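You operate a simulated robot arm through the tools that you are given. There is no shell and no other tool. Be economical: measure what you need, move in short steps, check, and stop when the job is done.

You run a simulated two-armed robot. Do the job below in one go: nothing can be reset, and whatever is moved stays where it is left.

JOB
Pick up the black brush from the top of the assembly bench with one hand, pass it to the other hand and put it on the middle gd feed bay.
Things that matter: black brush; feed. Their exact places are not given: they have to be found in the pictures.

The check looks at the end state, three seconds after you hand in, the way a careful person would. Anything else that was tipped, shoved, dropped, spilled or broken makes it a failure.

ROBOT AND FRAMES
Two 7-joint arms with two-finger parallel grippers on one trunk, on a base that drives. Base frame: it is fixed to the floor where the robot stands at the start and does not move with it; the origin is under the middle of the robot, x ahead of it, y to its left, z up; the surface under the hand at the start is at about z = 0.88. Readings come in m, degrees, newtons and seconds.
The left shoulder is at the start at [-0.082, 0.119, 0.851], the right one opposite. With the tool pointing down near the work surface each hand reaches from about 0.1 to 0.58 m from the robot's upright axis, wherever it stands, measured 20 degrees to its own side. Places, roughly: feed (17x22 cm) [-2.18, 1.24, 0.84]. Payload 3.43 kg a hand.
The tool frame of a hand sits at the grasp point between the pads (the TCP): z along the fingers, y along the line on which they close. The tips reach 0.03 m beyond it. The gripper opens to 0.094 m. The fingers are 0.028 m wide and 0.01 m thick; the gripper's body (0.05 by 0.096 m) begins 0.055 m behind the TCP.
Orientation is that of the tool frame in the base frame, as [roll, pitch, yaw] about the fixed x, y, z axes, in that order (R = Rz(yaw) Ry(pitch) Rx(roll)). With the fingers straight down and closing along the base's y, the tool's x points along the base's -x, its y along +y and its z along -z.

CONTROLS
- The arms move only by the tool arm_command. It takes "left_increments", "right_increments" or both (then of equal length, played together; a hand with none holds still); each is a list of rows, each a list of 3 entries, a list of its own where there are three numbers: the shift along the tool's x, y, z in units of 30 mm (1.0 is 30 mm), then the turn, a rotation vector about the tool's x, y, z in units of 4 degrees (1.0 is 4 degrees), then the gripper command, from -1 (shut) to 1 (fully open), values between in proportion. In form: [[[dx, dy, dz], [rx, ry, rz], jaw], ...]. A call has 1 to 12 rows; each row shifts and turns the commanded pose from where the row before left it, along the tool's axes as they then stand. A call with a number of a shift or a turn outside -1 to 1 is refused whole. Each row takes 0.2 s and may step no farther than 0.05 m and 8.6 degrees from the row before; otherwise, or with a gripper value out of range, the whole call is refused. Where a pose cannot be reached the arm comes as near as it can. A force on the tool above 40 N (or 10 N above the force at the start of the call, whichever is more), or a blocked arm, ends the call early, and 0.2 s more pass. Each finger travels about 0.153 m/s and halts on what it meets, pressing with about 44 N; the grip force reading is that of the motor and also rises with nothing between the fingers. The clock runs only during rows and for 0.2 s after the last one: add rows that do not move to give the fingers time. The reply holds the time, the measured pose of the TCP, the force on the tool along the base axes, the opening and the grip force, in the units named above and with some noise, with the torque about the TCP (base axes, N m) and any sound that the robot's microphone picked up.
- Cameras (640 x 400 px; columns grow to the right, rows downward): "scene" is now at [0.0303, 0.0249, 1.5561]; the picture's right is [0.30, -0.95, 0.00], its down [-0.74, -0.23, -0.64] and it looks along [0.61, 0.19, -0.77] (base axes); focal length 255 px, centre (320, 200). "left" rides on the left gripper at [0.076, -0.014, -0.103] in its tool frame; the picture's right is [0.18, 0.98, 0.00], its down [-0.75, 0.14, -0.64] and it looks along [-0.63, 0.12, 0.77] (tool axes); focal length 243 px, centre (320, 200). "right" rides on the right gripper at [0.076, 0.014, -0.103] in its tool frame; the picture's right is [-0.18, 0.98, 0.00], its down [-0.75, -0.14, -0.64] and it looks along [-0.63, -0.12, 0.77] (tool axes); focal length 243 px, centre (320, 200).
- get_image(camera): a new picture of that camera. The clock stands still meanwhile.
- lift_body(by): slides the trunk up (or, below 0, down) by that many m; the arms and the scene camera ride with it, the base frame stays. It gives what a move gives, with no picture.
- roll_base(legs): drives the robot by 1 to 6 legs, each [ahead, left, turn to the left] in m, m and degrees, along the robot's own axes; the way and the turn of a leg run together, so that a leg with both is an arc; at most 1.5 m and 180 degrees a leg. The arms and the cameras ride along, it lands a little off, and it stops where it bumps. It gives what a move gives.
- aim_head(pan, tilt): turns the head with the scene camera to pan (to the left, within 143 degrees either way) and tilt (down, from -29 to 69), counted from straight ahead of the robot. It gives what a move gives.
- point_at(camera, pixels): for up to 12 pixels [column, row] of the newest picture of that camera ("zoom" is the newest enlarged one), the place [x, y, z] in the base frame of the surface seen there, good to about 0.003 m. The clock stands still meanwhile.
- inspect(camera, box): a new picture of the part [left, top, right, bottom] of that camera's present view, enlarged. The clock stands still meanwhile.
- sign_off(): hands the job in; it is judged then, once.

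Work in short steps. Measure before you move; look again where a grasp or a placing could have gone wrong, and mend it. You have 80 turns and 58 pictures in all, those below and enlarged ones among them. Open the grippers and draw the arms clear of the work before you hand the job in, unless the task says otherwise; then end with one line.

The tools are called by a JSON object that holds its "api" and its "payload". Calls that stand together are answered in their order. arm_command: Moves the arms, as the interface text tells. Its arguments: {"type":"object","properties":{"left_increments":{"type":"array","items":{"type":"array"}},"right_increments":{"type":"array","items":{"type":"array"}}},"required":[]} The other tools are called the same way: lift_body (by) slides the trunk up or down; roll_base (legs) drives the base; aim_head (pan, tilt) turns the head that bears the scene camera; get_image (camera) takes a picture; point_at (camera, pixels) gives the place of the surface under pixels of a picture; inspect (camera, box) takes an enlarged picture of a part of a camera's view; sign_off () hands the job in.

At the start:

```text
time: 0.0
left_tool_pos: [0.2706, 0.2438, 1.1573]
left_tool_rot: [180.0, 0.0, 179.9]
left_contact_force: [-0.2, 0.1, 0.2]
left_torque: [0.02, -0.01, -0.01]
left_width: 0.094
left_gripper_force: 0.0
right_tool_pos: [0.2936, -0.0462, 1.1808]
right_tool_rot: [180.0, 0.1, 179.9]
right_contact_force: [0.0, 0.6, 0.2]
right_torque: [0.04, 0.01, -0.03]
right_width: 0.0938
right_gripper_force: 0.1
trunk travel left (down, up): [-0.275, 0.06]
robot x, y, heading: [0.0038, 0.0014, 0.1]
head pan, tilt: [17.6, 50.5]
```

scene: 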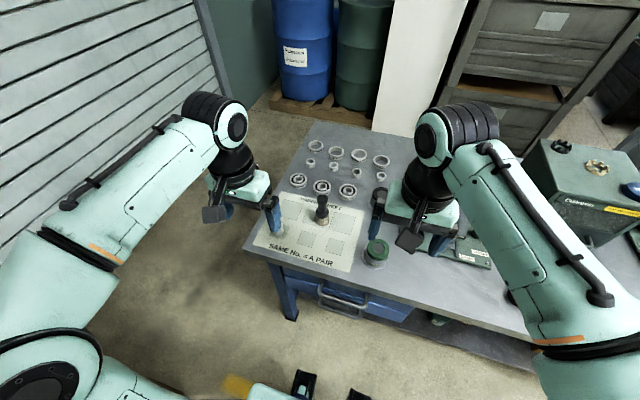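
right: 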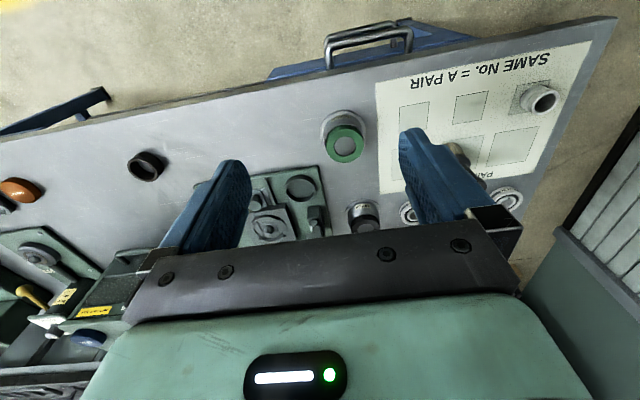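
left: 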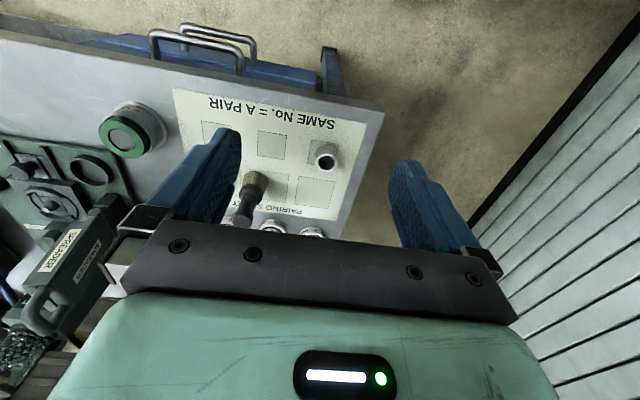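

The scene shows a dark upright thing at (322,205), perhaps the brush. I enlarge that area.

{"api": "inspect", "payload": {"camera": "scene", "box": [240, 130, 480, 280]}}

{"api": "aim_head", "payload": {"pan": -20, "tilt": 45}}

{"api": "get_image", "payload": {"camera": "scene"}}

```text
2.67 times, centred on (360, 205) of scene
```

zoom: 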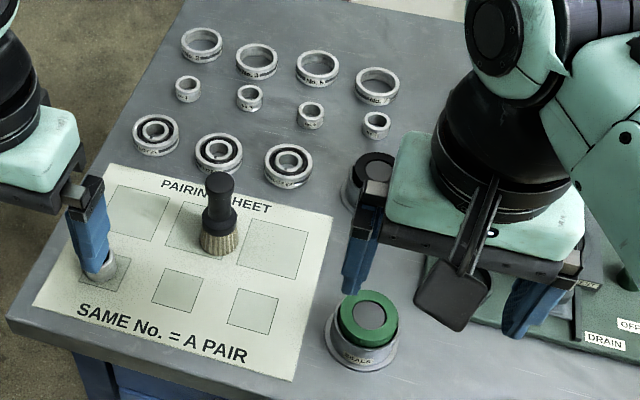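

```text
time: 1.0
left_tool_pos: [0.2695, 0.2433, 1.1576]
left_tool_rot: [-180.0, 0.0, 180.0]
left_contact_force: [-0.4, 0.3, -0.2]
left_torque: [0.01, 0.01, -0.04]
left_width: 0.0941
left_gripper_force: 0.1
right_tool_pos: [0.2933, -0.0461, 1.1807]
right_tool_rot: [179.9, 0.1, 180.0]
right_contact_force: [0.0, 0.6, -0.2]
right_torque: [0.01, 0.0, -0.03]
right_width: 0.0941
right_gripper_force: 0.0
trunk travel left (down, up): [-0.275, 0.06]
robot x, y, heading: [-0.0013, 0.0004, -0.0]
head pan, tilt: [-20.0, 45.0]
```

```text
53 pictures are left
```

scene: 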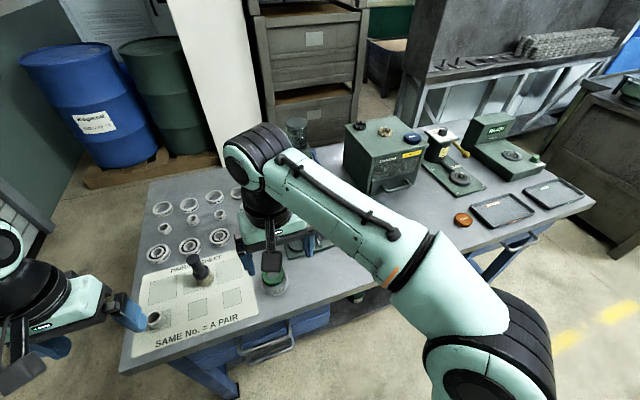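

The black brush stands upright with its bristles down, at (200,270). I measure points on it and on the sheet near it, and look at the feed site behind.

{"api": "inspect", "payload": {"camera": "scene", "box": [120, 220, 280, 320]}}

{"api": "point_at", "payload": {"camera": "scene", "pixels": [[194, 259], [199, 268], [202, 282], [204, 292], [180, 300], [155, 318], [190, 244], [217, 236], [272, 262]]}}

{"api": "aim_head", "payload": {"pan": 143, "tilt": 25}}

{"api": "get_image", "payload": {"camera": "scene"}}

```text
4.00 times, centred on (200, 270) of scene
```

zoom: 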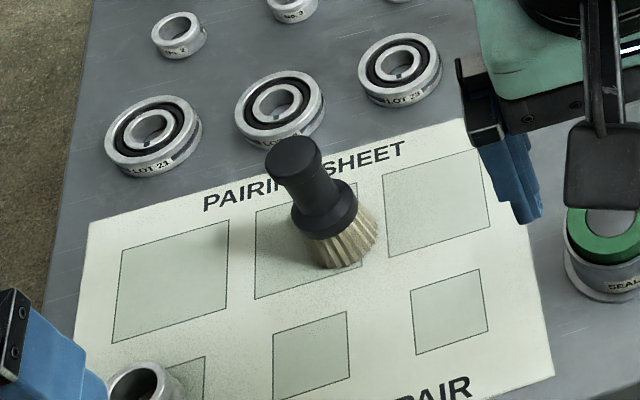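

```text
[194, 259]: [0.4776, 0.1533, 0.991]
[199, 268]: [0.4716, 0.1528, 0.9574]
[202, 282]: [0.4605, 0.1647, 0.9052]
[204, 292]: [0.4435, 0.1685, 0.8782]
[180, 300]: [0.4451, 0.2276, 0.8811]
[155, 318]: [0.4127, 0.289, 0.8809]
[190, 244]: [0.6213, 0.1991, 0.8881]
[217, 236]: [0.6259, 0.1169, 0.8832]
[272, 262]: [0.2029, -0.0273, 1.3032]
```

```text
time: 3.5
left_tool_pos: [0.2706, 0.2441, 1.1578]
left_tool_rot: [-180.0, 0.0, 180.0]
left_contact_force: [-0.1, 0.2, 0.2]
left_torque: [0.04, 0.0, 0.01]
left_width: 0.0939
left_gripper_force: 0.0
right_tool_pos: [0.2936, -0.046, 1.18]
right_tool_rot: [180.0, 0.1, 180.0]
right_contact_force: [-0.5, -0.4, 0.3]
right_torque: [-0.01, -0.02, 0.04]
right_width: 0.0939
right_gripper_force: 0.0
trunk travel left (down, up): [-0.275, 0.06]
robot x, y, heading: [-0.0, 0.0021, -0.3]
head pan, tilt: [143.0, 25.0]
```

```text
51 pictures are left
```

scene: 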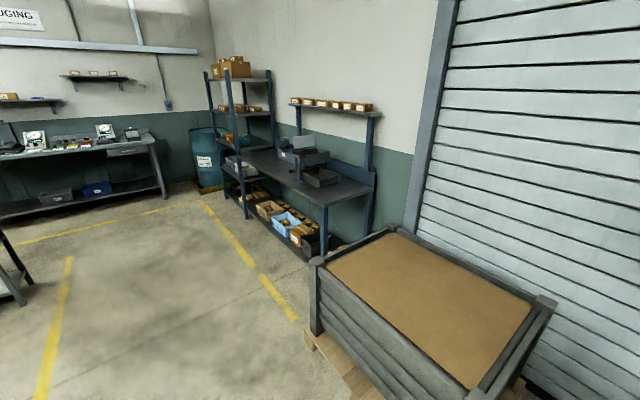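

The feed at bearing ~150° falls near column 290, i.e. the bench around (295,170). I enlarge and measure.

{"api": "inspect", "payload": {"camera": "scene", "box": [200, 90, 392, 210]}}

{"api": "point_at", "payload": {"camera": "scene", "pixels": [[305, 185], [340, 192], [265, 165], [322, 205], [240, 172], [320, 175], [345, 180], [300, 158], [330, 340], [200, 204], [310, 258], [540, 300]]}}

```text
3.33 times, centred on (296, 150) of scene
```

zoom: 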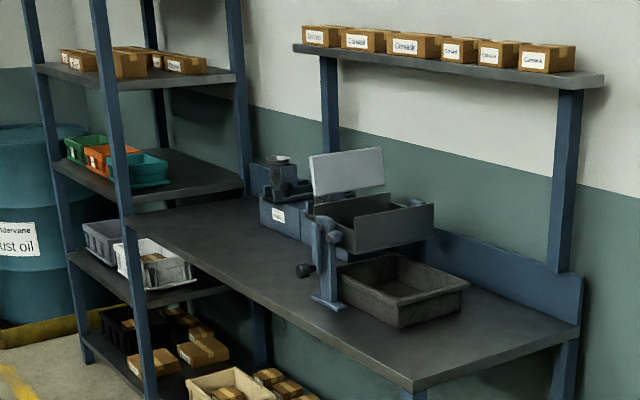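

```text
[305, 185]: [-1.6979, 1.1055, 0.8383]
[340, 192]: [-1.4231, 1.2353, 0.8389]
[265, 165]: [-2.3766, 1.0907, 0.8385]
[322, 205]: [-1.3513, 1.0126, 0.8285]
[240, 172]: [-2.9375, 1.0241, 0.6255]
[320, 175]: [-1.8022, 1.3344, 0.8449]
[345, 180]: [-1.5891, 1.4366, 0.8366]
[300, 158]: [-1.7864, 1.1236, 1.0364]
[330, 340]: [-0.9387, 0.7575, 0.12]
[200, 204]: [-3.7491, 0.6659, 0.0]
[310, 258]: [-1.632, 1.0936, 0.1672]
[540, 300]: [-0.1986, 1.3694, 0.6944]
```

Feed bench found (top z≈0.839, front edge y≈1.0); details later. Now I look back at the brush and get its exact geometry.

{"api": "aim_head", "payload": {"pan": 10, "tilt": 45}}

{"api": "inspect", "payload": {"camera": "scene", "box": [260, 170, 388, 250]}}

```text
time: 5.7
left_tool_pos: [0.2691, 0.2433, 1.1581]
left_tool_rot: [179.9, 0.0, -180.0]
left_contact_force: [-0.3, -0.3, -0.4]
left_torque: [0.02, 0.01, 0.0]
left_width: 0.094
left_gripper_force: 0.0
right_tool_pos: [0.2946, -0.0459, 1.1813]
right_tool_rot: [180.0, 0.0, 179.9]
right_contact_force: [0.3, 0.4, -0.4]
right_torque: [0.0, 0.0, -0.01]
right_width: 0.0944
right_gripper_force: 0.1
trunk travel left (down, up): [-0.275, 0.06]
robot x, y, heading: [0.0015, 0.0007, 0.1]
head pan, tilt: [10.0, 45.0]
```

```text
5.00 times, centred on (324, 210) of scene
```

zoom: 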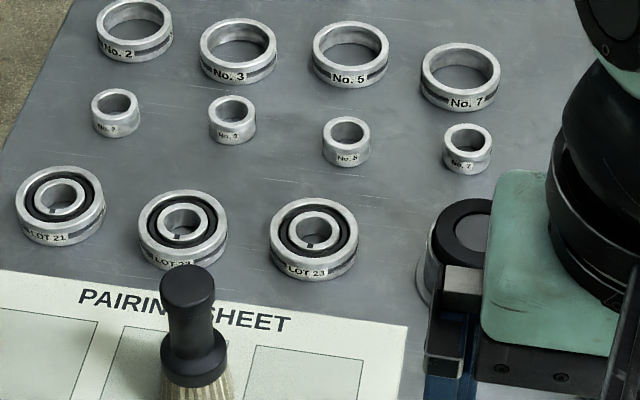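

{"api": "inspect", "payload": {"camera": "scene", "box": [236, 200, 364, 280]}}

```text
5.00 times, centred on (300, 240) of scene
```

zoom: 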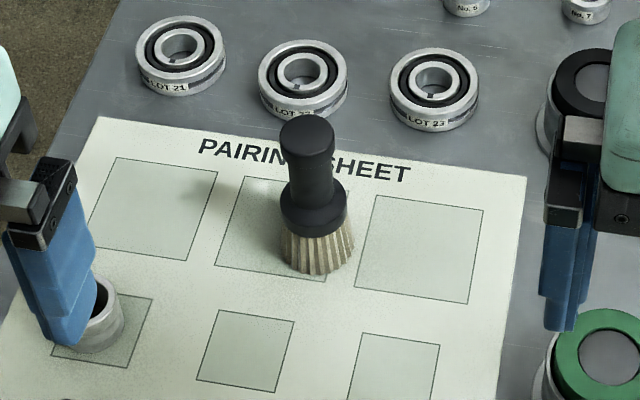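

The brush is clear here: cap top (307,128), handle, collar (315,205), bristles to (317,270). I measure its parts and the neighbours.

{"api": "point_at", "payload": {"camera": "zoom", "pixels": [[307, 128], [312, 170], [315, 190], [285, 205], [315, 205], [346, 205], [316, 240], [317, 268], [284, 135], [331, 135], [100, 290], [255, 300]]}}

```text
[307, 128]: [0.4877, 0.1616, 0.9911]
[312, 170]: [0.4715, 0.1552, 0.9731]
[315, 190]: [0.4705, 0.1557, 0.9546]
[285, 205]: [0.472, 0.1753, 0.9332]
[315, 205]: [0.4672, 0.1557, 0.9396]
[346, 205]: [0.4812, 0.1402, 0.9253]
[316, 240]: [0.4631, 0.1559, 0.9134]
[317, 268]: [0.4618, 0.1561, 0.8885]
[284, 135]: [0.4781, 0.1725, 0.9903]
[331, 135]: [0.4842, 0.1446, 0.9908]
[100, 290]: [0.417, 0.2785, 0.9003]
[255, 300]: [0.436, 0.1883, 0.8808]
```

Brush axis is near (0.484, 0.159), z 0.881–0.991, handle radius ~14 mm, collar z≈0.925–0.942. Plan: the left hand grips low from the left side, tilted 45° and closing along x; the right hand then takes the handle top from above, closing along y. First I turn the left tool +90° about its z.

{"api": "arm_command", "payload": {"left_increments": [[[0, 0, 0], [0, 0, 1], 1], [[0, 0, 0], [0, 0, 1], 1], [[0, 0, 0], [0, 0, 1], 1], [[0, 0, 0], [0, 0, 1], 1], [[0, 0, 0], [0, 0, 1], 1], [[0, 0, 0], [0, 0, 1], 1], [[0, 0, 0], [0, 0, 1], 1], [[0, 0, 0], [0, 0, 1], 1], [[0, 0, 0], [0, 0, 1], 1], [[0, 0, 0], [0, 0, 1], 1], [[0, 0, 0], [0, 0, 1], 1], [[0, 0, 0], [0, 0, 1], 1]]}}

{"api": "arm_command", "payload": {"left_increments": [[[0, 0, 0], [0, 0, 1], 1], [[0, 0, 0], [0, 0, 1], 1], [[0, 0, 0], [0, 0, 1], 1], [[0, 0, 0], [0, 0, 1], 1], [[0, 0, 0], [0, 0, 1], 1], [[0, 0, 0], [0, 0, 1], 1], [[0, 0, 0], [0, 0, 1], 1], [[0, 0, 0], [0, 0, 1], 1], [[0, 0, 0], [0, 0, 1], 1], [[0, 0, 0], [0, 0, 1], 1], [[0, 0, 0], [0, 0, 0.5], 1], [[0, 0, 0], [0, -1, 0], 1]]}}

{"api": "arm_command", "payload": {"left_increments": [[[0, 0, 0], [0, -1, 0], 1], [[0, 0, 0], [0, -1, 0], 1], [[0, 0, 0], [0, -1, 0], 1], [[0, 0, 0], [0, -1, 0], 1], [[0, 0, 0], [0, -1, 0], 1], [[0, 0, 0], [0, -1, 0], 1], [[0, 0, 0], [0, -1, 0], 1], [[0, 0, 0], [0, -1, 0], 1], [[0, 0, 0], [0, -1, 0], 1], [[0, 0, 0], [0, -1, 0], 1], [[0, 0, 0], [0, -0.25, 0], 1], [[0, 0, 0], [0, 0, 0], 1]]}}

```text
time: 8.3
left_tool_pos: [0.2692, 0.2441, 1.1582]
left_tool_rot: [-179.9, 0.0, 131.9]
left_contact_force: [-0.5, 0.1, 0.3]
left_torque: [-0.03, 0.03, -0.04]
left_width: 0.094
left_gripper_force: 0.1
right_tool_pos: [0.2935, -0.047, 1.1813]
right_tool_rot: [-180.0, 0.1, 179.9]
right_contact_force: [-0.2, 0.1, -0.3]
right_torque: [-0.01, -0.03, 0.02]
right_width: 0.094
right_gripper_force: 0.0
trunk travel left (down, up): [-0.275, 0.06]
robot x, y, heading: [0.004, -0.0004, -0.1]
head pan, tilt: [10.0, 45.0]
```

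```text
time: 10.9
left_tool_pos: [0.2701, 0.2444, 1.1572]
left_tool_rot: [-179.9, 4.0, 90.0]
left_contact_force: [-1.4, 0.7, -0.7]
left_torque: [0.02, 0.01, 0.02]
left_width: 0.0941
left_gripper_force: 0.0
right_tool_pos: [0.2939, -0.0462, 1.1792]
right_tool_rot: [180.0, 0.1, 179.9]
right_contact_force: [0.7, -0.1, 0.4]
right_torque: [-0.02, -0.02, 0.01]
right_width: 0.0938
right_gripper_force: 0.1
trunk travel left (down, up): [-0.275, 0.06]
robot x, y, heading: [-0.002, 0.0023, -0.1]
head pan, tilt: [10.0, 45.0]
```

```text
time: 13.5
left_tool_pos: [0.2716, 0.2429, 1.1566]
left_tool_rot: [180.0, 45.1, 90.0]
left_contact_force: [-0.1, -0.6, 0.0]
left_torque: [-0.04, 0.01, -0.01]
left_width: 0.0939
left_gripper_force: 0.1
right_tool_pos: [0.2947, -0.0462, 1.1803]
right_tool_rot: [180.0, 0.0, 180.0]
right_contact_force: [0.0, -0.5, 0.5]
right_torque: [-0.03, 0.03, 0.0]
right_width: 0.0939
right_gripper_force: 0.0
trunk travel left (down, up): [-0.275, 0.06]
robot x, y, heading: [-0.001, 0.0013, -0.0]
head pan, tilt: [10.0, 45.0]
```

Left tool is at 45°, closing along x. I move it to the pre-grasp (0.484, 0.237, 1.003), over in x first and then down.

{"api": "arm_command", "payload": {"left_increments": [[[0, 0.885, 0], [0, 0, 0], 1], [[0, 0.885, 0], [0, 0, 0], 1], [[0, 0.885, 0], [0, 0, 0], 1], [[0, 0.885, 0], [0, 0, 0], 1], [[0, 0.885, 0], [0, 0, 0], 1], [[0, 0.885, 0], [0, 0, 0], 1], [[0, 0.885, 0], [0, 0, 0], 1], [[0, 0.885, 0], [0, 0, 0], 1], [[0.87, 0, 0.94], [0, 0, 0], 1], [[0.87, 0, 0.94], [0, 0, 0], 1], [[0.87, 0, 0.94], [0, 0, 0], 1], [[0.87, 0, 0.94], [0, 0, 0], 1]]}}

{"api": "get_image", "payload": {"camera": "scene"}}

{"api": "get_image", "payload": {"camera": "left"}}

```text
time: 16.1
left_tool_pos: [0.4383, 0.237, 1.0028]
left_tool_rot: [179.9, 45.1, 89.9]
left_contact_force: [-0.2, 0.5, 0.2]
left_torque: [0.0, -0.03, 0.01]
left_width: 0.0942
left_gripper_force: 0.1
left hand out of reach, approached as far as the arm can: row 7, 8
right_tool_pos: [0.293, -0.0459, 1.1818]
right_tool_rot: [179.9, 0.1, 179.9]
right_contact_force: [-0.4, 0.2, -0.2]
right_torque: [0.0, -0.01, -0.01]
right_width: 0.0941
right_gripper_force: 0.1
trunk travel left (down, up): [-0.275, 0.06]
robot x, y, heading: [-0.0035, 0.0014, 0.2]
head pan, tilt: [10.0, 45.0]
```

```text
47 pictures are left
```

scene: 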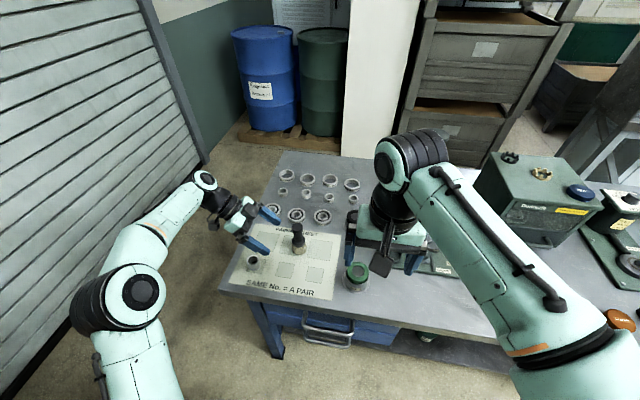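

```text
46 pictures are left
```

left: 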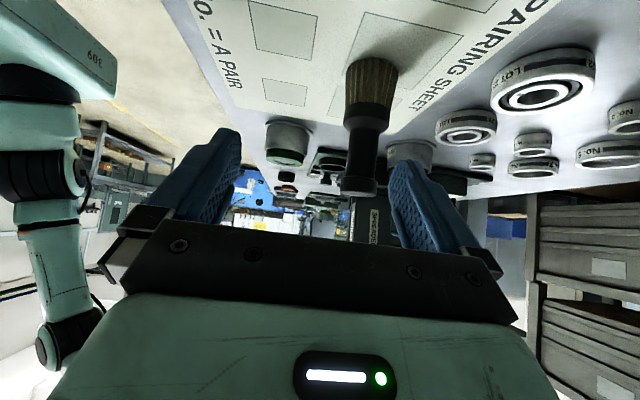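

The arm falls 4.5 cm short in x (0.438 vs 0.484). I check how much room the base has ahead by measuring the bench's front edge and drawer handle.

{"api": "point_at", "payload": {"camera": "scene", "pixels": [[335, 304], [230, 292], [330, 340], [450, 330], [430, 342], [271, 345], [297, 225], [254, 258]]}}

{"api": "aim_head", "payload": {"pan": 10, "tilt": 69}}

{"api": "get_image", "payload": {"camera": "scene"}}

```text
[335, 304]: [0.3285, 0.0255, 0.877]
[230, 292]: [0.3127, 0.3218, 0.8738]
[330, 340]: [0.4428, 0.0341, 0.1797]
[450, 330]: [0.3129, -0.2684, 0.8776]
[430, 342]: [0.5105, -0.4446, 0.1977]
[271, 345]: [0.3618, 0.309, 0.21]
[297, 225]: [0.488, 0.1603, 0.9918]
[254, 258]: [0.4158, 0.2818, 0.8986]
```

```text
time: 17.0
left_tool_pos: [0.4391, 0.2372, 1.0042]
left_tool_rot: [180.0, 45.0, 90.0]
left_contact_force: [-0.6, 0.3, 0.1]
left_torque: [-0.01, 0.01, 0.02]
left_width: 0.0937
left_gripper_force: 0.1
right_tool_pos: [0.2938, -0.0454, 1.1814]
right_tool_rot: [179.9, 0.1, -179.9]
right_contact_force: [0.5, 0.8, 0.3]
right_torque: [-0.02, 0.0, -0.01]
right_width: 0.0942
right_gripper_force: 0.1
trunk travel left (down, up): [-0.275, 0.06]
robot x, y, heading: [-0.002, 0.0043, -0.2]
head pan, tilt: [10.0, 68.8]
```

```text
45 pictures are left
```

scene: 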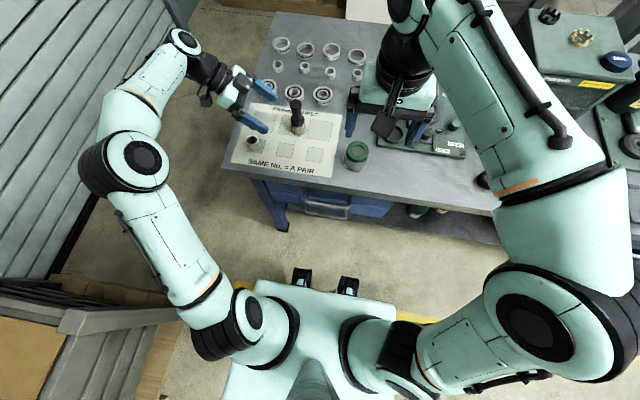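

The base's front is at (300,275)/(348,285) and the table leg at (275,220). I measure that gap.

{"api": "point_at", "payload": {"camera": "scene", "pixels": [[302, 270], [348, 280], [282, 228], [325, 210], [345, 190], [300, 290], [330, 300]]}}

```text
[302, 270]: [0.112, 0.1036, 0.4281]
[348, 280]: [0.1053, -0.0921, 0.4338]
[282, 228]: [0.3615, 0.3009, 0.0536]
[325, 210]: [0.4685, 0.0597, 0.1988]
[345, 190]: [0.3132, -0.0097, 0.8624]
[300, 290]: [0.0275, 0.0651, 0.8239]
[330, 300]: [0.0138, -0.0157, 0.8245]
```

There is ~0.2 m clear ahead. I drive 0.07 m forward, with the left hand clear of the brush in y.

{"api": "roll_base", "payload": {"legs": [[0.07, 0, 0]]}}

{"api": "get_image", "payload": {"camera": "left"}}

{"api": "point_at", "payload": {"camera": "left", "pixels": [[370, 70], [365, 120], [362, 150], [362, 185]]}}

```text
time: 18.0
left_tool_pos: [0.5098, 0.2342, 1.0039]
left_tool_rot: [-179.8, 45.0, 90.0]
left_contact_force: [0.3, -0.4, -0.9]
left_torque: [-0.01, 0.03, -0.02]
left_width: 0.0942
left_gripper_force: 0.1
right_tool_pos: [0.3635, -0.0459, 1.1801]
right_tool_rot: [-179.9, 0.0, -179.9]
right_contact_force: [0.2, 0.5, 0.1]
right_torque: [0.03, 0.03, 0.01]
right_width: 0.094
right_gripper_force: 0.1
trunk travel left (down, up): [-0.275, 0.06]
robot x, y, heading: [0.0687, -0.0004, 0.1]
head pan, tilt: [10.0, 68.8]
```

```text
44 pictures are left
```

left: 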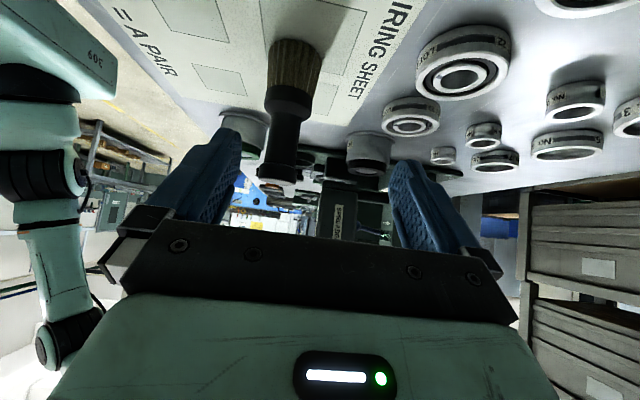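

```text
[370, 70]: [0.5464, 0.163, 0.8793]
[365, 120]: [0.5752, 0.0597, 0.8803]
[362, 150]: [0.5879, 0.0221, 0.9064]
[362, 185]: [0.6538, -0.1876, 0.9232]
```

Driven; I measure the brush from the left camera: bristles (294,65), collar (289,105), handle edges at row 140.

{"api": "point_at", "payload": {"camera": "left", "pixels": [[294, 65], [289, 105], [281, 140], [269, 140], [297, 140], [268, 98], [310, 108], [292, 90], [271, 60], [320, 62]]}}

```text
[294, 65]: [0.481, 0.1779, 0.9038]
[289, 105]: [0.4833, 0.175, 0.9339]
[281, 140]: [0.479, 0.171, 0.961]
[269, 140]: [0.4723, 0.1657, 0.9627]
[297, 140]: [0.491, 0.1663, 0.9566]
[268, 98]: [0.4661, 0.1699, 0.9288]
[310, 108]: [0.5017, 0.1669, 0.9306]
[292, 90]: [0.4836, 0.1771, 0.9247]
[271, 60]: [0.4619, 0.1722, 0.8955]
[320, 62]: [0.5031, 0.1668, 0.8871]
```

Axis ≈ (0.483, 0.157). I centre the left hand in x (−0.893 units on tool y) and then go in along tool z by 0.109 m, jaws open.

{"api": "arm_command", "payload": {"left_increments": [[[0, -0.893, 0], [0, 0, 0], 1], [[0, 0, 0.726], [0, 0, 0], 1], [[0, 0, 0.726], [0, 0, 0], 1], [[0, 0, 0.726], [0, 0, 0], 1], [[0, 0, 0.726], [0, 0, 0], 1], [[0, 0, 0.726], [0, 0, 0], 1], [[0, 0, 0], [0, 0, 0], 1]]}}

{"api": "get_image", "payload": {"camera": "left"}}

{"api": "inspect", "payload": {"camera": "scene", "box": [200, 60, 392, 180]}}

```text
time: 19.6
left_tool_pos: [0.482, 0.1602, 0.9261]
left_tool_rot: [-180.0, 45.1, 89.9]
left_contact_force: [0.1, 0.3, 0.3]
left_torque: [0.0, -0.04, -0.02]
left_width: 0.094
left_gripper_force: 0.1
right_tool_pos: [0.3629, -0.0473, 1.1813]
right_tool_rot: [180.0, 0.2, 180.0]
right_contact_force: [-0.8, -1.5, -1.1]
right_torque: [0.0, 0.02, -0.02]
right_width: 0.0939
right_gripper_force: 0.0
trunk travel left (down, up): [-0.275, 0.06]
robot x, y, heading: [0.0689, 0.0018, 0.2]
head pan, tilt: [10.0, 68.8]
```

```text
43 pictures are left
```

left: 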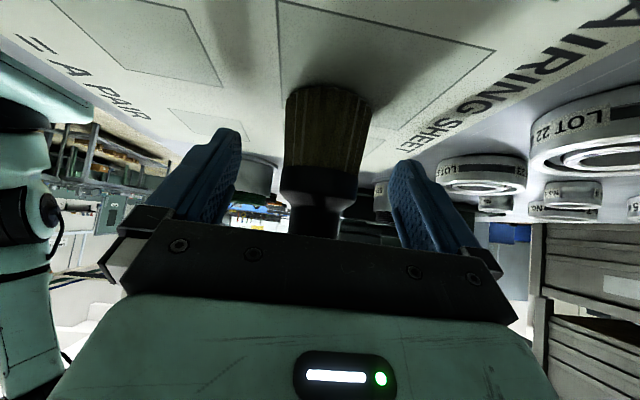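

```text
3.33 times, centred on (296, 120) of scene
```

zoom: 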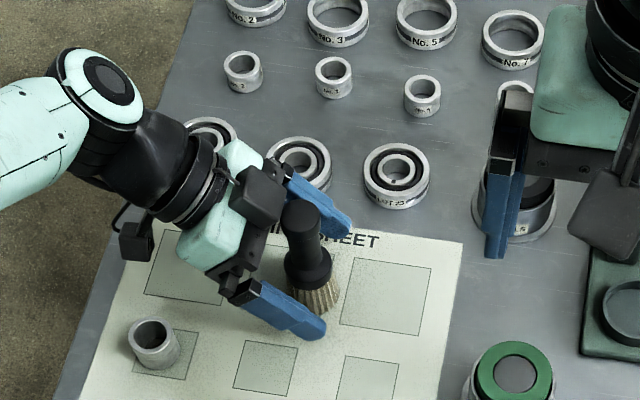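

The fingers straddle the brush at the collar. I close slowly in steps.

{"api": "arm_command", "payload": {"left_increments": [[[0, 0, 0], [0, 0, 0], 0.3], [[0, 0, 0], [0, 0, 0], 0], [[0, 0, 0], [0, 0, 0], -0.2], [[0, 0, 0], [0, 0, 0], -0.5], [[0, 0, 0], [0, 0, 0], -1], [[0, 0, 0], [0, 0, 0], -1]]}}

{"api": "arm_command", "payload": {"left_increments": [[[-0.35, 0, -0.35], [0, 0, 0], -1], [[-0.7, 0, -0.7], [0, 0, 0], -1], [[-0.7, 0, -0.7], [0, 0, 0], -1], [[0, 0, 0], [0, 0, 0], -1]]}}

{"api": "inspect", "payload": {"camera": "scene", "box": [200, 60, 392, 180]}}

```text
time: 21.0
left_tool_pos: [0.481, 0.1605, 0.9264]
left_tool_rot: [-180.0, 45.0, 89.9]
left_contact_force: [0.4, -1.0, 0.3]
left_torque: [0.02, 0.06, -0.02]
left_width: 0.0411
left_gripper_force: 43.7
right_tool_pos: [0.3623, -0.0461, 1.182]
right_tool_rot: [-180.0, 0.0, 179.9]
right_contact_force: [-0.2, -0.3, -0.3]
right_torque: [0.0, 0.01, -0.02]
right_width: 0.0941
right_gripper_force: 0.1
trunk travel left (down, up): [-0.275, 0.06]
robot x, y, heading: [0.0709, -0.0005, 0.1]
head pan, tilt: [10.0, 68.8]
```

```text
time: 22.0
left_tool_pos: [0.4805, 0.1582, 1.0027]
left_tool_rot: [-180.0, 44.9, 89.8]
left_contact_force: [-0.4, 0.4, -0.7]
left_torque: [-0.01, 0.0, 0.03]
left_width: 0.0408
left_gripper_force: 44.3
right_tool_pos: [0.3623, -0.0463, 1.1802]
right_tool_rot: [-179.9, 0.1, 180.0]
right_contact_force: [-0.5, -0.3, -0.8]
right_torque: [0.01, 0.01, -0.03]
right_width: 0.0942
right_gripper_force: 0.1
trunk travel left (down, up): [-0.275, 0.06]
robot x, y, heading: [0.0688, 0.0031, -0.1]
head pan, tilt: [10.0, 68.8]
```

```text
3.33 times, centred on (296, 120) of scene
```

zoom: 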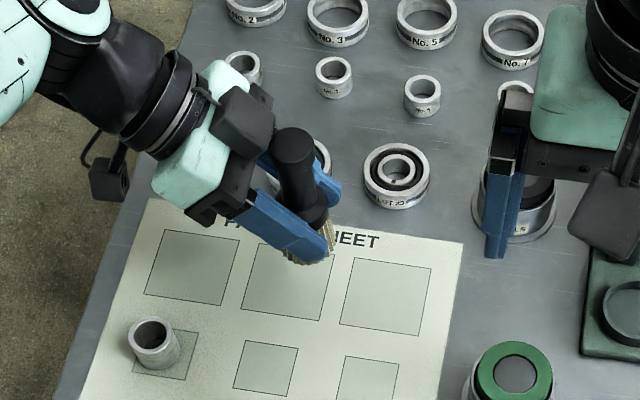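

Brush lifted, held at 41 mm width, upright. A box at zoom (245,125) sits on top of the left gripper; I measure it and the brush for the handover clearance.

{"api": "point_at", "payload": {"camera": "zoom", "pixels": [[245, 115], [270, 140], [265, 105], [235, 145], [220, 90], [105, 180], [294, 140], [305, 180], [315, 215], [275, 145], [311, 145]]}}

```text
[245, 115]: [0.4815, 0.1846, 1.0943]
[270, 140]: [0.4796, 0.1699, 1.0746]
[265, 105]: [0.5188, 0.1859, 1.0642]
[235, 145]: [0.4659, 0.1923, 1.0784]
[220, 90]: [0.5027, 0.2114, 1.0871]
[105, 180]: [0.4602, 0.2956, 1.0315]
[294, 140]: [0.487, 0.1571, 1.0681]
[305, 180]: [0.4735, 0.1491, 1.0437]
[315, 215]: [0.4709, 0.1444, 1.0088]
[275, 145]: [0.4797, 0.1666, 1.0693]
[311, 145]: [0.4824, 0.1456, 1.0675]
```

The box on the gripper leaves no room for a vertical right hand, so the right will come mirrored, 45° from the right side, closing along x. First I raise the brush and back off from the bench for room.

{"api": "arm_command", "payload": {"left_increments": [[[-0.8, 0, -0.8], [0, 0, 0], -1], [[-0.8, 0, -0.8], [0, 0, 0], -1], [[0, 0, 0], [0, 0, 0], -1]]}}

{"api": "roll_base", "payload": {"legs": [[-0.3, 0, 0]]}}

{"api": "arm_command", "payload": {"right_increments": [[[0, -1, 0], [0, 0, 0], 1], [[0, -1, 0], [0, 0, 0], 1], [[0, -1, 0], [0, 0, 0], 1], [[0, -1, 0], [0, 0, 0], 1], [[0, 0, 0], [0, 0, -1], 1], [[0, 0, 0], [0, 0, -1], 1], [[0, 0, 0], [0, 0, -1], 1], [[0, 0, 0], [0, 0, -1], 1], [[0, 0, 0], [0, 0, -1], 1], [[0, 0, 0], [0, 0, -1], 1], [[0, 0, 0], [0, 0, -1], 1], [[0, 0, 0], [0, 0, -1], 1]]}}

{"api": "arm_command", "payload": {"right_increments": [[[0, 0, 0], [0, 0, -1], 1], [[0, 0, 0], [0, 0, -1], 1], [[0, 0, 0], [0, 0, -1], 1], [[0, 0, 0], [0, 0, -1], 1], [[0, 0, 0], [0, 0, -1], 1], [[0, 0, 0], [0, 0, -1], 1], [[0, 0, 0], [0, 0, -1], 1], [[0, 0, 0], [0, 0, -1], 1], [[0, 0, 0], [0, 0, -1], 1], [[0, 0, 0], [0, 0, -1], 1], [[0, 0, 0], [0, 0, -1], 1], [[0, 0, 0], [0, 0, -1], 1]]}}

{"api": "arm_command", "payload": {"right_increments": [[[0, 0, 0], [0, 0, -1], 1], [[0, 0, 0], [0, 0, -1], 1], [[0, 0, 0], [0, 0, -0.5], 1], [[0, 0, 0], [0, -1, 0], 1], [[0, 0, 0], [0, -1, 0], 1], [[0, 0, 0], [0, -1, 0], 1], [[0, 0, 0], [0, -1, 0], 1], [[0, 0, 0], [0, -1, 0], 1], [[0, 0, 0], [0, -1, 0], 1], [[0, 0, 0], [0, -1, 0], 1], [[0, 0, 0], [0, -1, 0], 1], [[0, 0, 0], [0, -1, 0], 1]]}}

{"api": "get_image", "payload": {"camera": "scene"}}

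```text
time: 22.8
left_tool_pos: [0.4832, 0.1558, 1.0712]
left_tool_rot: [-179.9, 45.0, 89.9]
left_contact_force: [0.3, -1.5, -1.8]
left_torque: [-0.01, 0.02, -0.01]
left_width: 0.0411
left_gripper_force: 44.2
right_tool_pos: [0.3628, -0.0458, 1.1818]
right_tool_rot: [-179.9, 0.1, -180.0]
right_contact_force: [-0.3, -0.8, 0.5]
right_torque: [0.0, 0.02, -0.05]
right_width: 0.0937
right_gripper_force: 0.1
trunk travel left (down, up): [-0.275, 0.06]
robot x, y, heading: [0.0676, 0.0003, -0.0]
head pan, tilt: [10.0, 68.8]
```

```text
time: 24.8
left_tool_pos: [0.1962, 0.1556, 1.0714]
left_tool_rot: [-180.0, 45.0, 89.7]
left_contact_force: [0.0, 0.0, -0.2]
left_torque: [-0.01, -0.01, -0.01]
left_width: 0.0409
left_gripper_force: 44.5
right_tool_pos: [0.075, -0.0467, 1.1817]
right_tool_rot: [-180.0, 0.1, 179.6]
right_contact_force: [-0.3, -0.5, -0.1]
right_torque: [0.0, 0.02, 0.02]
right_width: 0.0939
right_gripper_force: 0.1
trunk travel left (down, up): [-0.275, 0.06]
robot x, y, heading: [-0.2163, 0.0021, -0.4]
head pan, tilt: [10.0, 68.8]
```

```text
time: 27.4
left_tool_pos: [0.1966, 0.1555, 1.07]
left_tool_rot: [-179.9, 45.0, 89.6]
left_contact_force: [-0.1, -0.3, -1.0]
left_torque: [0.0, -0.05, 0.0]
left_width: 0.0405
left_gripper_force: 44.8
right_tool_pos: [0.0763, -0.1671, 1.1808]
right_tool_rot: [-180.0, 0.0, -148.3]
right_contact_force: [0.3, -0.8, 0.0]
right_torque: [-0.02, -0.01, -0.01]
right_width: 0.094
right_gripper_force: 0.0
trunk travel left (down, up): [-0.275, 0.06]
robot x, y, heading: [-0.2142, -0.0, -0.5]
head pan, tilt: [10.0, 68.8]
```

```text
time: 30.0
left_tool_pos: [0.1958, 0.1545, 1.071]
left_tool_rot: [-180.0, 45.0, 89.6]
left_contact_force: [-0.5, -0.2, -0.4]
left_torque: [-0.04, -0.01, 0.03]
left_width: 0.0407
left_gripper_force: 43.9
right_tool_pos: [0.0752, -0.1661, 1.1803]
right_tool_rot: [-179.9, 0.0, -100.3]
right_contact_force: [0.0, 0.6, 0.1]
right_torque: [0.02, -0.04, 0.0]
right_width: 0.0941
right_gripper_force: 0.0
trunk travel left (down, up): [-0.275, 0.06]
robot x, y, heading: [-0.2224, 0.0031, -0.4]
head pan, tilt: [10.0, 68.8]
```

```text
time: 32.6
left_tool_pos: [0.1959, 0.1555, 1.0712]
left_tool_rot: [-180.0, 45.1, 89.6]
left_contact_force: [-0.8, -0.4, -1.6]
left_torque: [0.01, -0.03, 0.0]
left_width: 0.0405
left_gripper_force: 44.0
right_tool_pos: [0.0742, -0.1669, 1.1816]
right_tool_rot: [-179.8, 36.0, -90.3]
right_contact_force: [1.1, -0.3, -0.2]
right_torque: [-0.02, 0.01, 0.0]
right_width: 0.0938
right_gripper_force: 0.1
trunk travel left (down, up): [-0.275, 0.06]
robot x, y, heading: [-0.2178, 0.0006, -0.3]
head pan, tilt: [10.0, 68.8]
```

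```text
40 pictures are left
```

scene: 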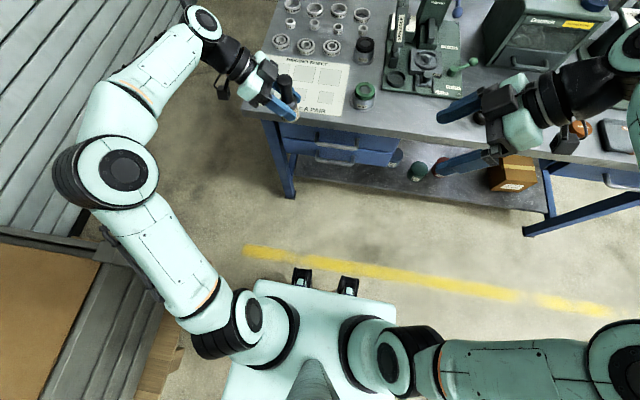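

Right has room and is at 36°. I finish its tilt to 45° and bring the brush to about (0.15, 0.045) in front of the robot.

{"api": "arm_command", "payload": {"left_increments": [[[-0.65, -0.38, 0.65], [0, 0, 0], -1], [[-0.65, -0.38, 0.65], [0, 0, 0], -1], [[-0.65, -0.38, 0.65], [0, 0, 0], -1], [[-0.65, -0.38, 0.65], [0, 0, 0], -1], [[0, 0, 0], [0, 0, 0], -1]], "right_increments": [[[0, 0, 0], [0, -1, 0], 1], [[0, 0, 0], [0, -1, 0], 1], [[0, 0, 0], [0, -0.25, 0], 1], [[0, 0, 0], [0, 0, 0], 1], [[0, 0, 0], [0, 0, 0], 1]]}}

{"api": "aim_head", "payload": {"pan": 0, "tilt": 55}}

{"api": "get_image", "payload": {"camera": "scene"}}

```text
time: 33.8
left_tool_pos: [0.1514, 0.0465, 1.0734]
left_tool_rot: [180.0, 45.0, 89.7]
left_contact_force: [-0.1, 0.2, -1.0]
left_torque: [0.03, -0.01, -0.01]
left_width: 0.0407
left_gripper_force: 44.2
right_tool_pos: [0.0763, -0.1669, 1.1812]
right_tool_rot: [-179.9, 45.0, -90.2]
right_contact_force: [0.3, 0.3, 0.3]
right_torque: [0.02, -0.01, -0.02]
right_width: 0.0938
right_gripper_force: 0.1
trunk travel left (down, up): [-0.275, 0.06]
robot x, y, heading: [-0.2198, 0.0007, -0.1]
head pan, tilt: [10.0, 68.8]
```

```text
time: 34.5
left_tool_pos: [0.1529, 0.0462, 1.0722]
left_tool_rot: [180.0, 44.9, 89.6]
left_contact_force: [0.3, 0.7, -0.1]
left_torque: [-0.02, 0.01, -0.05]
left_width: 0.0408
left_gripper_force: 43.6
right_tool_pos: [0.0762, -0.1668, 1.1821]
right_tool_rot: [-179.9, 45.0, -90.2]
right_contact_force: [0.8, -0.2, 0.2]
right_torque: [0.0, 0.0, 0.01]
right_width: 0.094
right_gripper_force: 0.0
trunk travel left (down, up): [-0.275, 0.06]
robot x, y, heading: [-0.219, 0.0016, -0.4]
head pan, tilt: [0.0, 55.0]
```

```text
39 pictures are left
```

scene: 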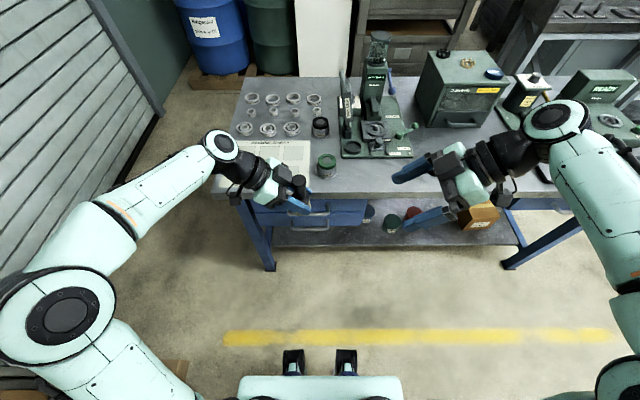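

I enlarge the held brush to get its position precisely.

{"api": "inspect", "payload": {"camera": "scene", "box": [252, 160, 348, 220]}}

```text
6.67 times, centred on (300, 190) of scene
```

zoom: 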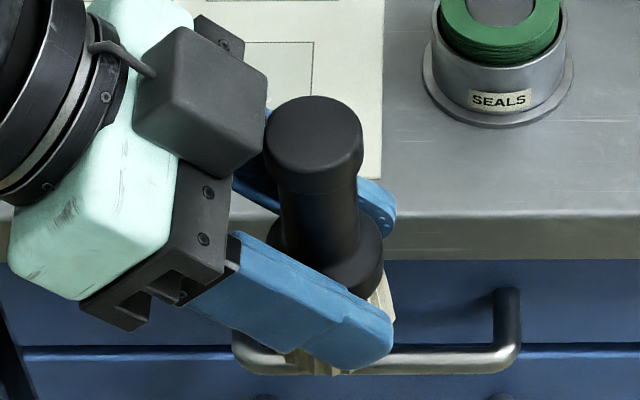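

{"api": "point_at", "payload": {"camera": "zoom", "pixels": [[314, 130], [266, 140], [361, 140], [320, 190], [283, 215], [358, 215], [325, 235], [255, 120], [265, 95], [330, 270], [330, 320], [225, 175]]}}

```text
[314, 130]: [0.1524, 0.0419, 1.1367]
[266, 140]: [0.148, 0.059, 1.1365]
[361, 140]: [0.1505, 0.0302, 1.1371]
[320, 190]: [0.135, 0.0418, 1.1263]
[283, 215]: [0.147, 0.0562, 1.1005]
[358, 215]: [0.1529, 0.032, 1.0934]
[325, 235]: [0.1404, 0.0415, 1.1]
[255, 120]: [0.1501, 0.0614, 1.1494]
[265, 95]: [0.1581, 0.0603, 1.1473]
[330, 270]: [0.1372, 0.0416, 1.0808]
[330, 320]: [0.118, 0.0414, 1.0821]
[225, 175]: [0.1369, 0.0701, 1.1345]
```

Brush axis (0.1525, 0.043), top z 1.137, about 65 mm above the left TCP. I bring the right hand to a pre-grasp 0.12 m back from its target (0.1525, 0.032, 1.129).

{"api": "arm_command", "payload": {"right_increments": [[[-0.688, -0.508, 0.39], [0, 0, 0], 1], [[-0.688, -0.508, 0.39], [0, 0, 0], 1], [[-0.688, -0.508, 0.39], [0, 0, 0], 1], [[-0.688, -0.508, 0.39], [0, 0, 0], 1], [[-0.688, -0.508, 0.39], [0, 0, 0], 1], [[0, 0, 0], [0, 0, 0], 1]]}}

{"api": "get_image", "payload": {"camera": "scene"}}

{"api": "get_image", "payload": {"camera": "right"}}

```text
time: 35.9
left_tool_pos: [0.1521, 0.0456, 1.0718]
left_tool_rot: [-180.0, 45.0, 89.5]
left_contact_force: [-0.6, 0.1, 0.4]
left_torque: [-0.01, 0.0, -0.01]
left_width: 0.0408
left_gripper_force: 44.4
right_tool_pos: [0.1518, -0.052, 1.2142]
right_tool_rot: [-179.8, 44.9, -90.2]
right_contact_force: [0.2, -0.2, -0.3]
right_torque: [0.0, -0.01, -0.01]
right_width: 0.0941
right_gripper_force: 0.1
trunk travel left (down, up): [-0.275, 0.06]
robot x, y, heading: [-0.2186, 0.0033, -0.4]
head pan, tilt: [0.0, 55.0]
```

```text
37 pictures are left
```

scene: 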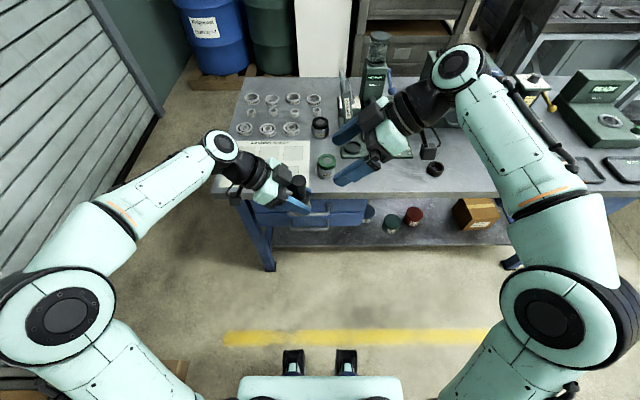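

```text
36 pictures are left
```

right: 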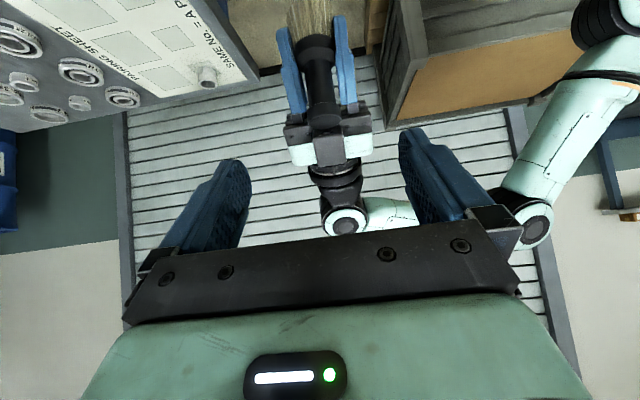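

Alignment looks right (brush at (317,80), centred between the right fingers). I advance 0.12 m along tool z.

{"api": "arm_command", "payload": {"right_increments": [[[0, 0, 0.8], [0, 0, 0], 1], [[0, 0, 0.8], [0, 0, 0], 1], [[0, 0, 0.8], [0, 0, 0], 1], [[0, 0, 0.8], [0, 0, 0], 1], [[0, 0, 0.8], [0, 0, 0], 1], [[0, 0, 0], [0, 0, 0], 1]]}}

{"api": "inspect", "payload": {"camera": "scene", "box": [220, 120, 412, 240]}}

{"api": "get_image", "payload": {"camera": "right"}}

```text
time: 37.3
left_tool_pos: [0.1516, 0.0453, 1.0731]
left_tool_rot: [180.0, 45.0, 89.6]
left_contact_force: [0.1, 1.1, -0.9]
left_torque: [0.04, 0.01, 0.01]
left_width: 0.0407
left_gripper_force: 43.6
right_tool_pos: [0.1536, 0.0322, 1.1271]
right_tool_rot: [-179.9, 44.9, -90.2]
right_contact_force: [-0.4, 0.6, -1.0]
right_torque: [0.02, 0.01, 0.0]
right_width: 0.0938
right_gripper_force: 0.0
trunk travel left (down, up): [-0.275, 0.06]
robot x, y, heading: [-0.2171, 0.0028, -0.3]
head pan, tilt: [0.0, 55.0]
```

```text
3.33 times, centred on (316, 180) of scene
```

zoom: 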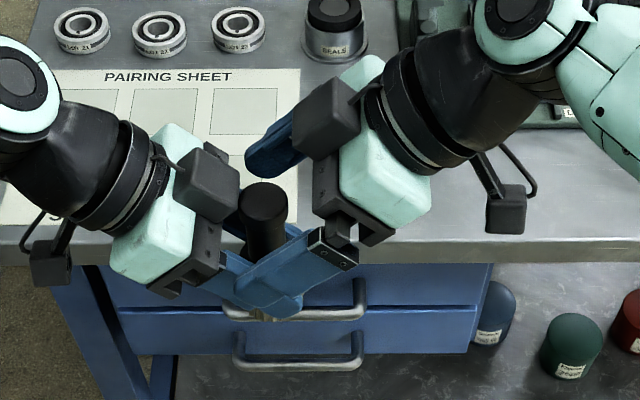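

```text
34 pictures are left
```

right: 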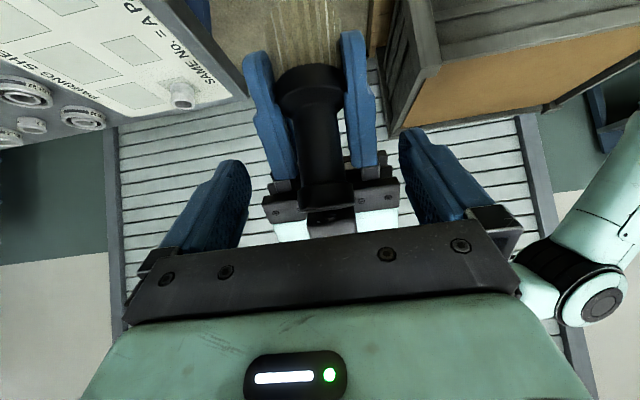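

Right fingers straddle the handle above the left's. I back off 2 mm for margin and close the right hand.

{"api": "arm_command", "payload": {"right_increments": [[[0, 0, -0.07], [0, 0, 0], 0.4], [[0, 0, 0], [0, 0, 0], 0], [[0, 0, 0], [0, 0, 0], -0.3], [[0, 0, 0], [0, 0, 0], -0.6], [[0, 0, 0], [0, 0, 0], -1], [[0, 0, 0], [0, 0, 0], -1]]}}

{"api": "inspect", "payload": {"camera": "scene", "box": [252, 150, 364, 220]}}

```text
time: 38.7
left_tool_pos: [0.1529, 0.0453, 1.0726]
left_tool_rot: [180.0, 45.0, 89.6]
left_contact_force: [12.7, -1.0, -0.4]
left_torque: [-0.06, 0.59, 0.03]
left_width: 0.0409
left_gripper_force: 44.0
right_tool_pos: [0.1518, 0.0316, 1.1296]
right_tool_rot: [179.9, 45.0, -90.3]
right_contact_force: [-12.6, 0.6, -0.1]
right_torque: [0.04, 0.19, 0.21]
right_width: 0.0307
right_gripper_force: 43.8
trunk travel left (down, up): [-0.275, 0.06]
robot x, y, heading: [-0.2168, 0.001, -0.4]
head pan, tilt: [0.0, 55.0]
```

```text
5.71 times, centred on (308, 185) of scene
```

zoom: 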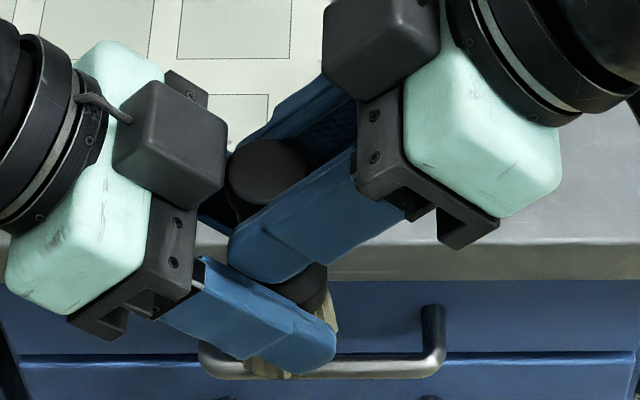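

Right holds the handle at 30.7 mm. I open the left hand gradually, then withdraw it along its own axis.

{"api": "arm_command", "payload": {"left_increments": [[[0, 0, 0], [0, 0, 0], 0], [[0, 0, 0], [0, 0, 0], 0.5], [[0, 0, 0], [0, 0, 0], 1], [[0, 0, 0], [0, 0, 0], 1]]}}

{"api": "arm_command", "payload": {"left_increments": [[[0, 0, -0.6], [0, 0, 0], 1], [[0, 0, -0.8], [0, 0, 0], 1], [[0, 0, -1], [0, 0, 0], 1], [[0, 0, -1], [0, 0, 0], 1], [[0, 0, -1], [0, 0, 0], 1], [[0, 0, 0], [0, 0, 0], 1]]}}

{"api": "get_image", "payload": {"camera": "left"}}

{"api": "inspect", "payload": {"camera": "scene", "box": [252, 150, 364, 220]}}

```text
time: 39.7
left_tool_pos: [0.1518, 0.0462, 1.0724]
left_tool_rot: [180.0, 44.9, 89.6]
left_contact_force: [0.4, 0.2, 0.7]
left_torque: [0.02, 0.0, -0.01]
left_width: 0.0938
left_gripper_force: 0.1
right_tool_pos: [0.1536, 0.0298, 1.1291]
right_tool_rot: [-179.9, 44.9, -90.2]
right_contact_force: [0.2, -0.7, 0.0]
right_torque: [0.01, 0.0, 0.03]
right_width: 0.0305
right_gripper_force: 44.6
trunk travel left (down, up): [-0.275, 0.06]
robot x, y, heading: [-0.2193, 0.0031, -0.2]
head pan, tilt: [0.0, 55.0]
```

```text
time: 41.1
left_tool_pos: [0.1513, 0.1385, 1.1652]
left_tool_rot: [180.0, 45.0, 89.5]
left_contact_force: [-0.2, -0.6, 0.8]
left_torque: [-0.04, 0.0, 0.0]
left_width: 0.0938
left_gripper_force: 0.0
right_tool_pos: [0.1534, 0.0306, 1.1288]
right_tool_rot: [-180.0, 45.0, -90.2]
right_contact_force: [-0.3, -0.3, 0.7]
right_torque: [-0.05, 0.01, -0.01]
right_width: 0.0306
right_gripper_force: 44.3
trunk travel left (down, up): [-0.275, 0.06]
robot x, y, heading: [-0.2188, 0.0008, -0.7]
head pan, tilt: [0.0, 55.0]
```

```text
32 pictures are left
```

left: 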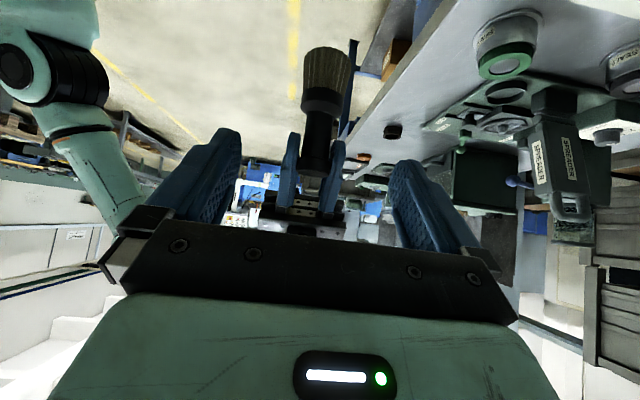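

```text
5.71 times, centred on (308, 185) of scene
```

zoom: 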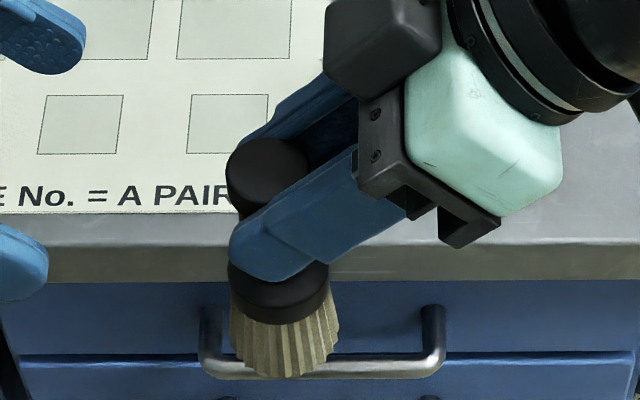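

Handover succeeded: the right hand holds the brush upright, left is clear. I back off further, then turn to face the feed bench.

{"api": "roll_base", "payload": {"legs": [[-0.5, 0, 0], [0, 0, 90]]}}

{"api": "aim_head", "payload": {"pan": 60, "tilt": 30}}

{"api": "get_image", "payload": {"camera": "scene"}}

```text
time: 48.0
left_tool_pos: [-0.8576, 0.3697, 1.1647]
left_tool_rot: [179.9, 45.0, -177.6]
left_contact_force: [-0.3, -0.5, -0.6]
left_torque: [0.02, -0.01, 0.0]
left_width: 0.0941
left_gripper_force: 0.1
right_tool_pos: [-0.7504, 0.3769, 1.1287]
right_tool_rot: [-179.9, 45.1, 2.5]
right_contact_force: [-0.4, 0.1, -0.2]
right_torque: [0.0, -0.04, 0.02]
right_width: 0.0306
right_gripper_force: 44.3
trunk travel left (down, up): [-0.275, 0.06]
robot x, y, heading: [-0.7009, 0.0085, 92.7]
head pan, tilt: [0.0, 55.0]
```

```text
time: 49.3
left_tool_pos: [-0.8574, 0.3689, 1.1646]
left_tool_rot: [-179.9, 45.1, -177.5]
left_contact_force: [0.5, -0.3, 0.4]
left_torque: [0.0, 0.01, 0.0]
left_width: 0.0938
left_gripper_force: 0.1
right_tool_pos: [-0.7491, 0.3759, 1.1296]
right_tool_rot: [-179.9, 45.0, 2.6]
right_contact_force: [-1.2, 0.8, 0.2]
right_torque: [0.0, -0.01, 0.01]
right_width: 0.0307
right_gripper_force: 44.2
trunk travel left (down, up): [-0.275, 0.06]
robot x, y, heading: [-0.7009, 0.0094, 92.6]
head pan, tilt: [60.0, 30.0]
```

```text
30 pictures are left
```

scene: 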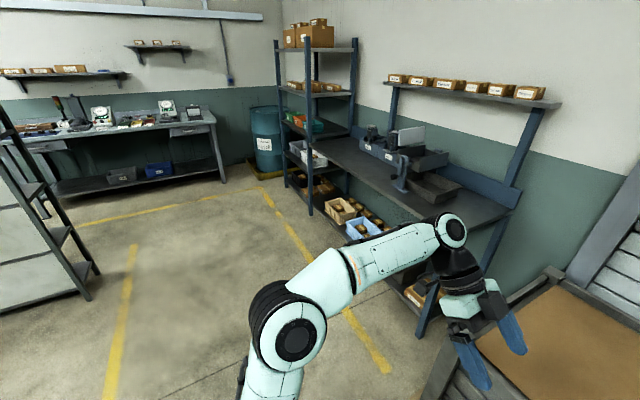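

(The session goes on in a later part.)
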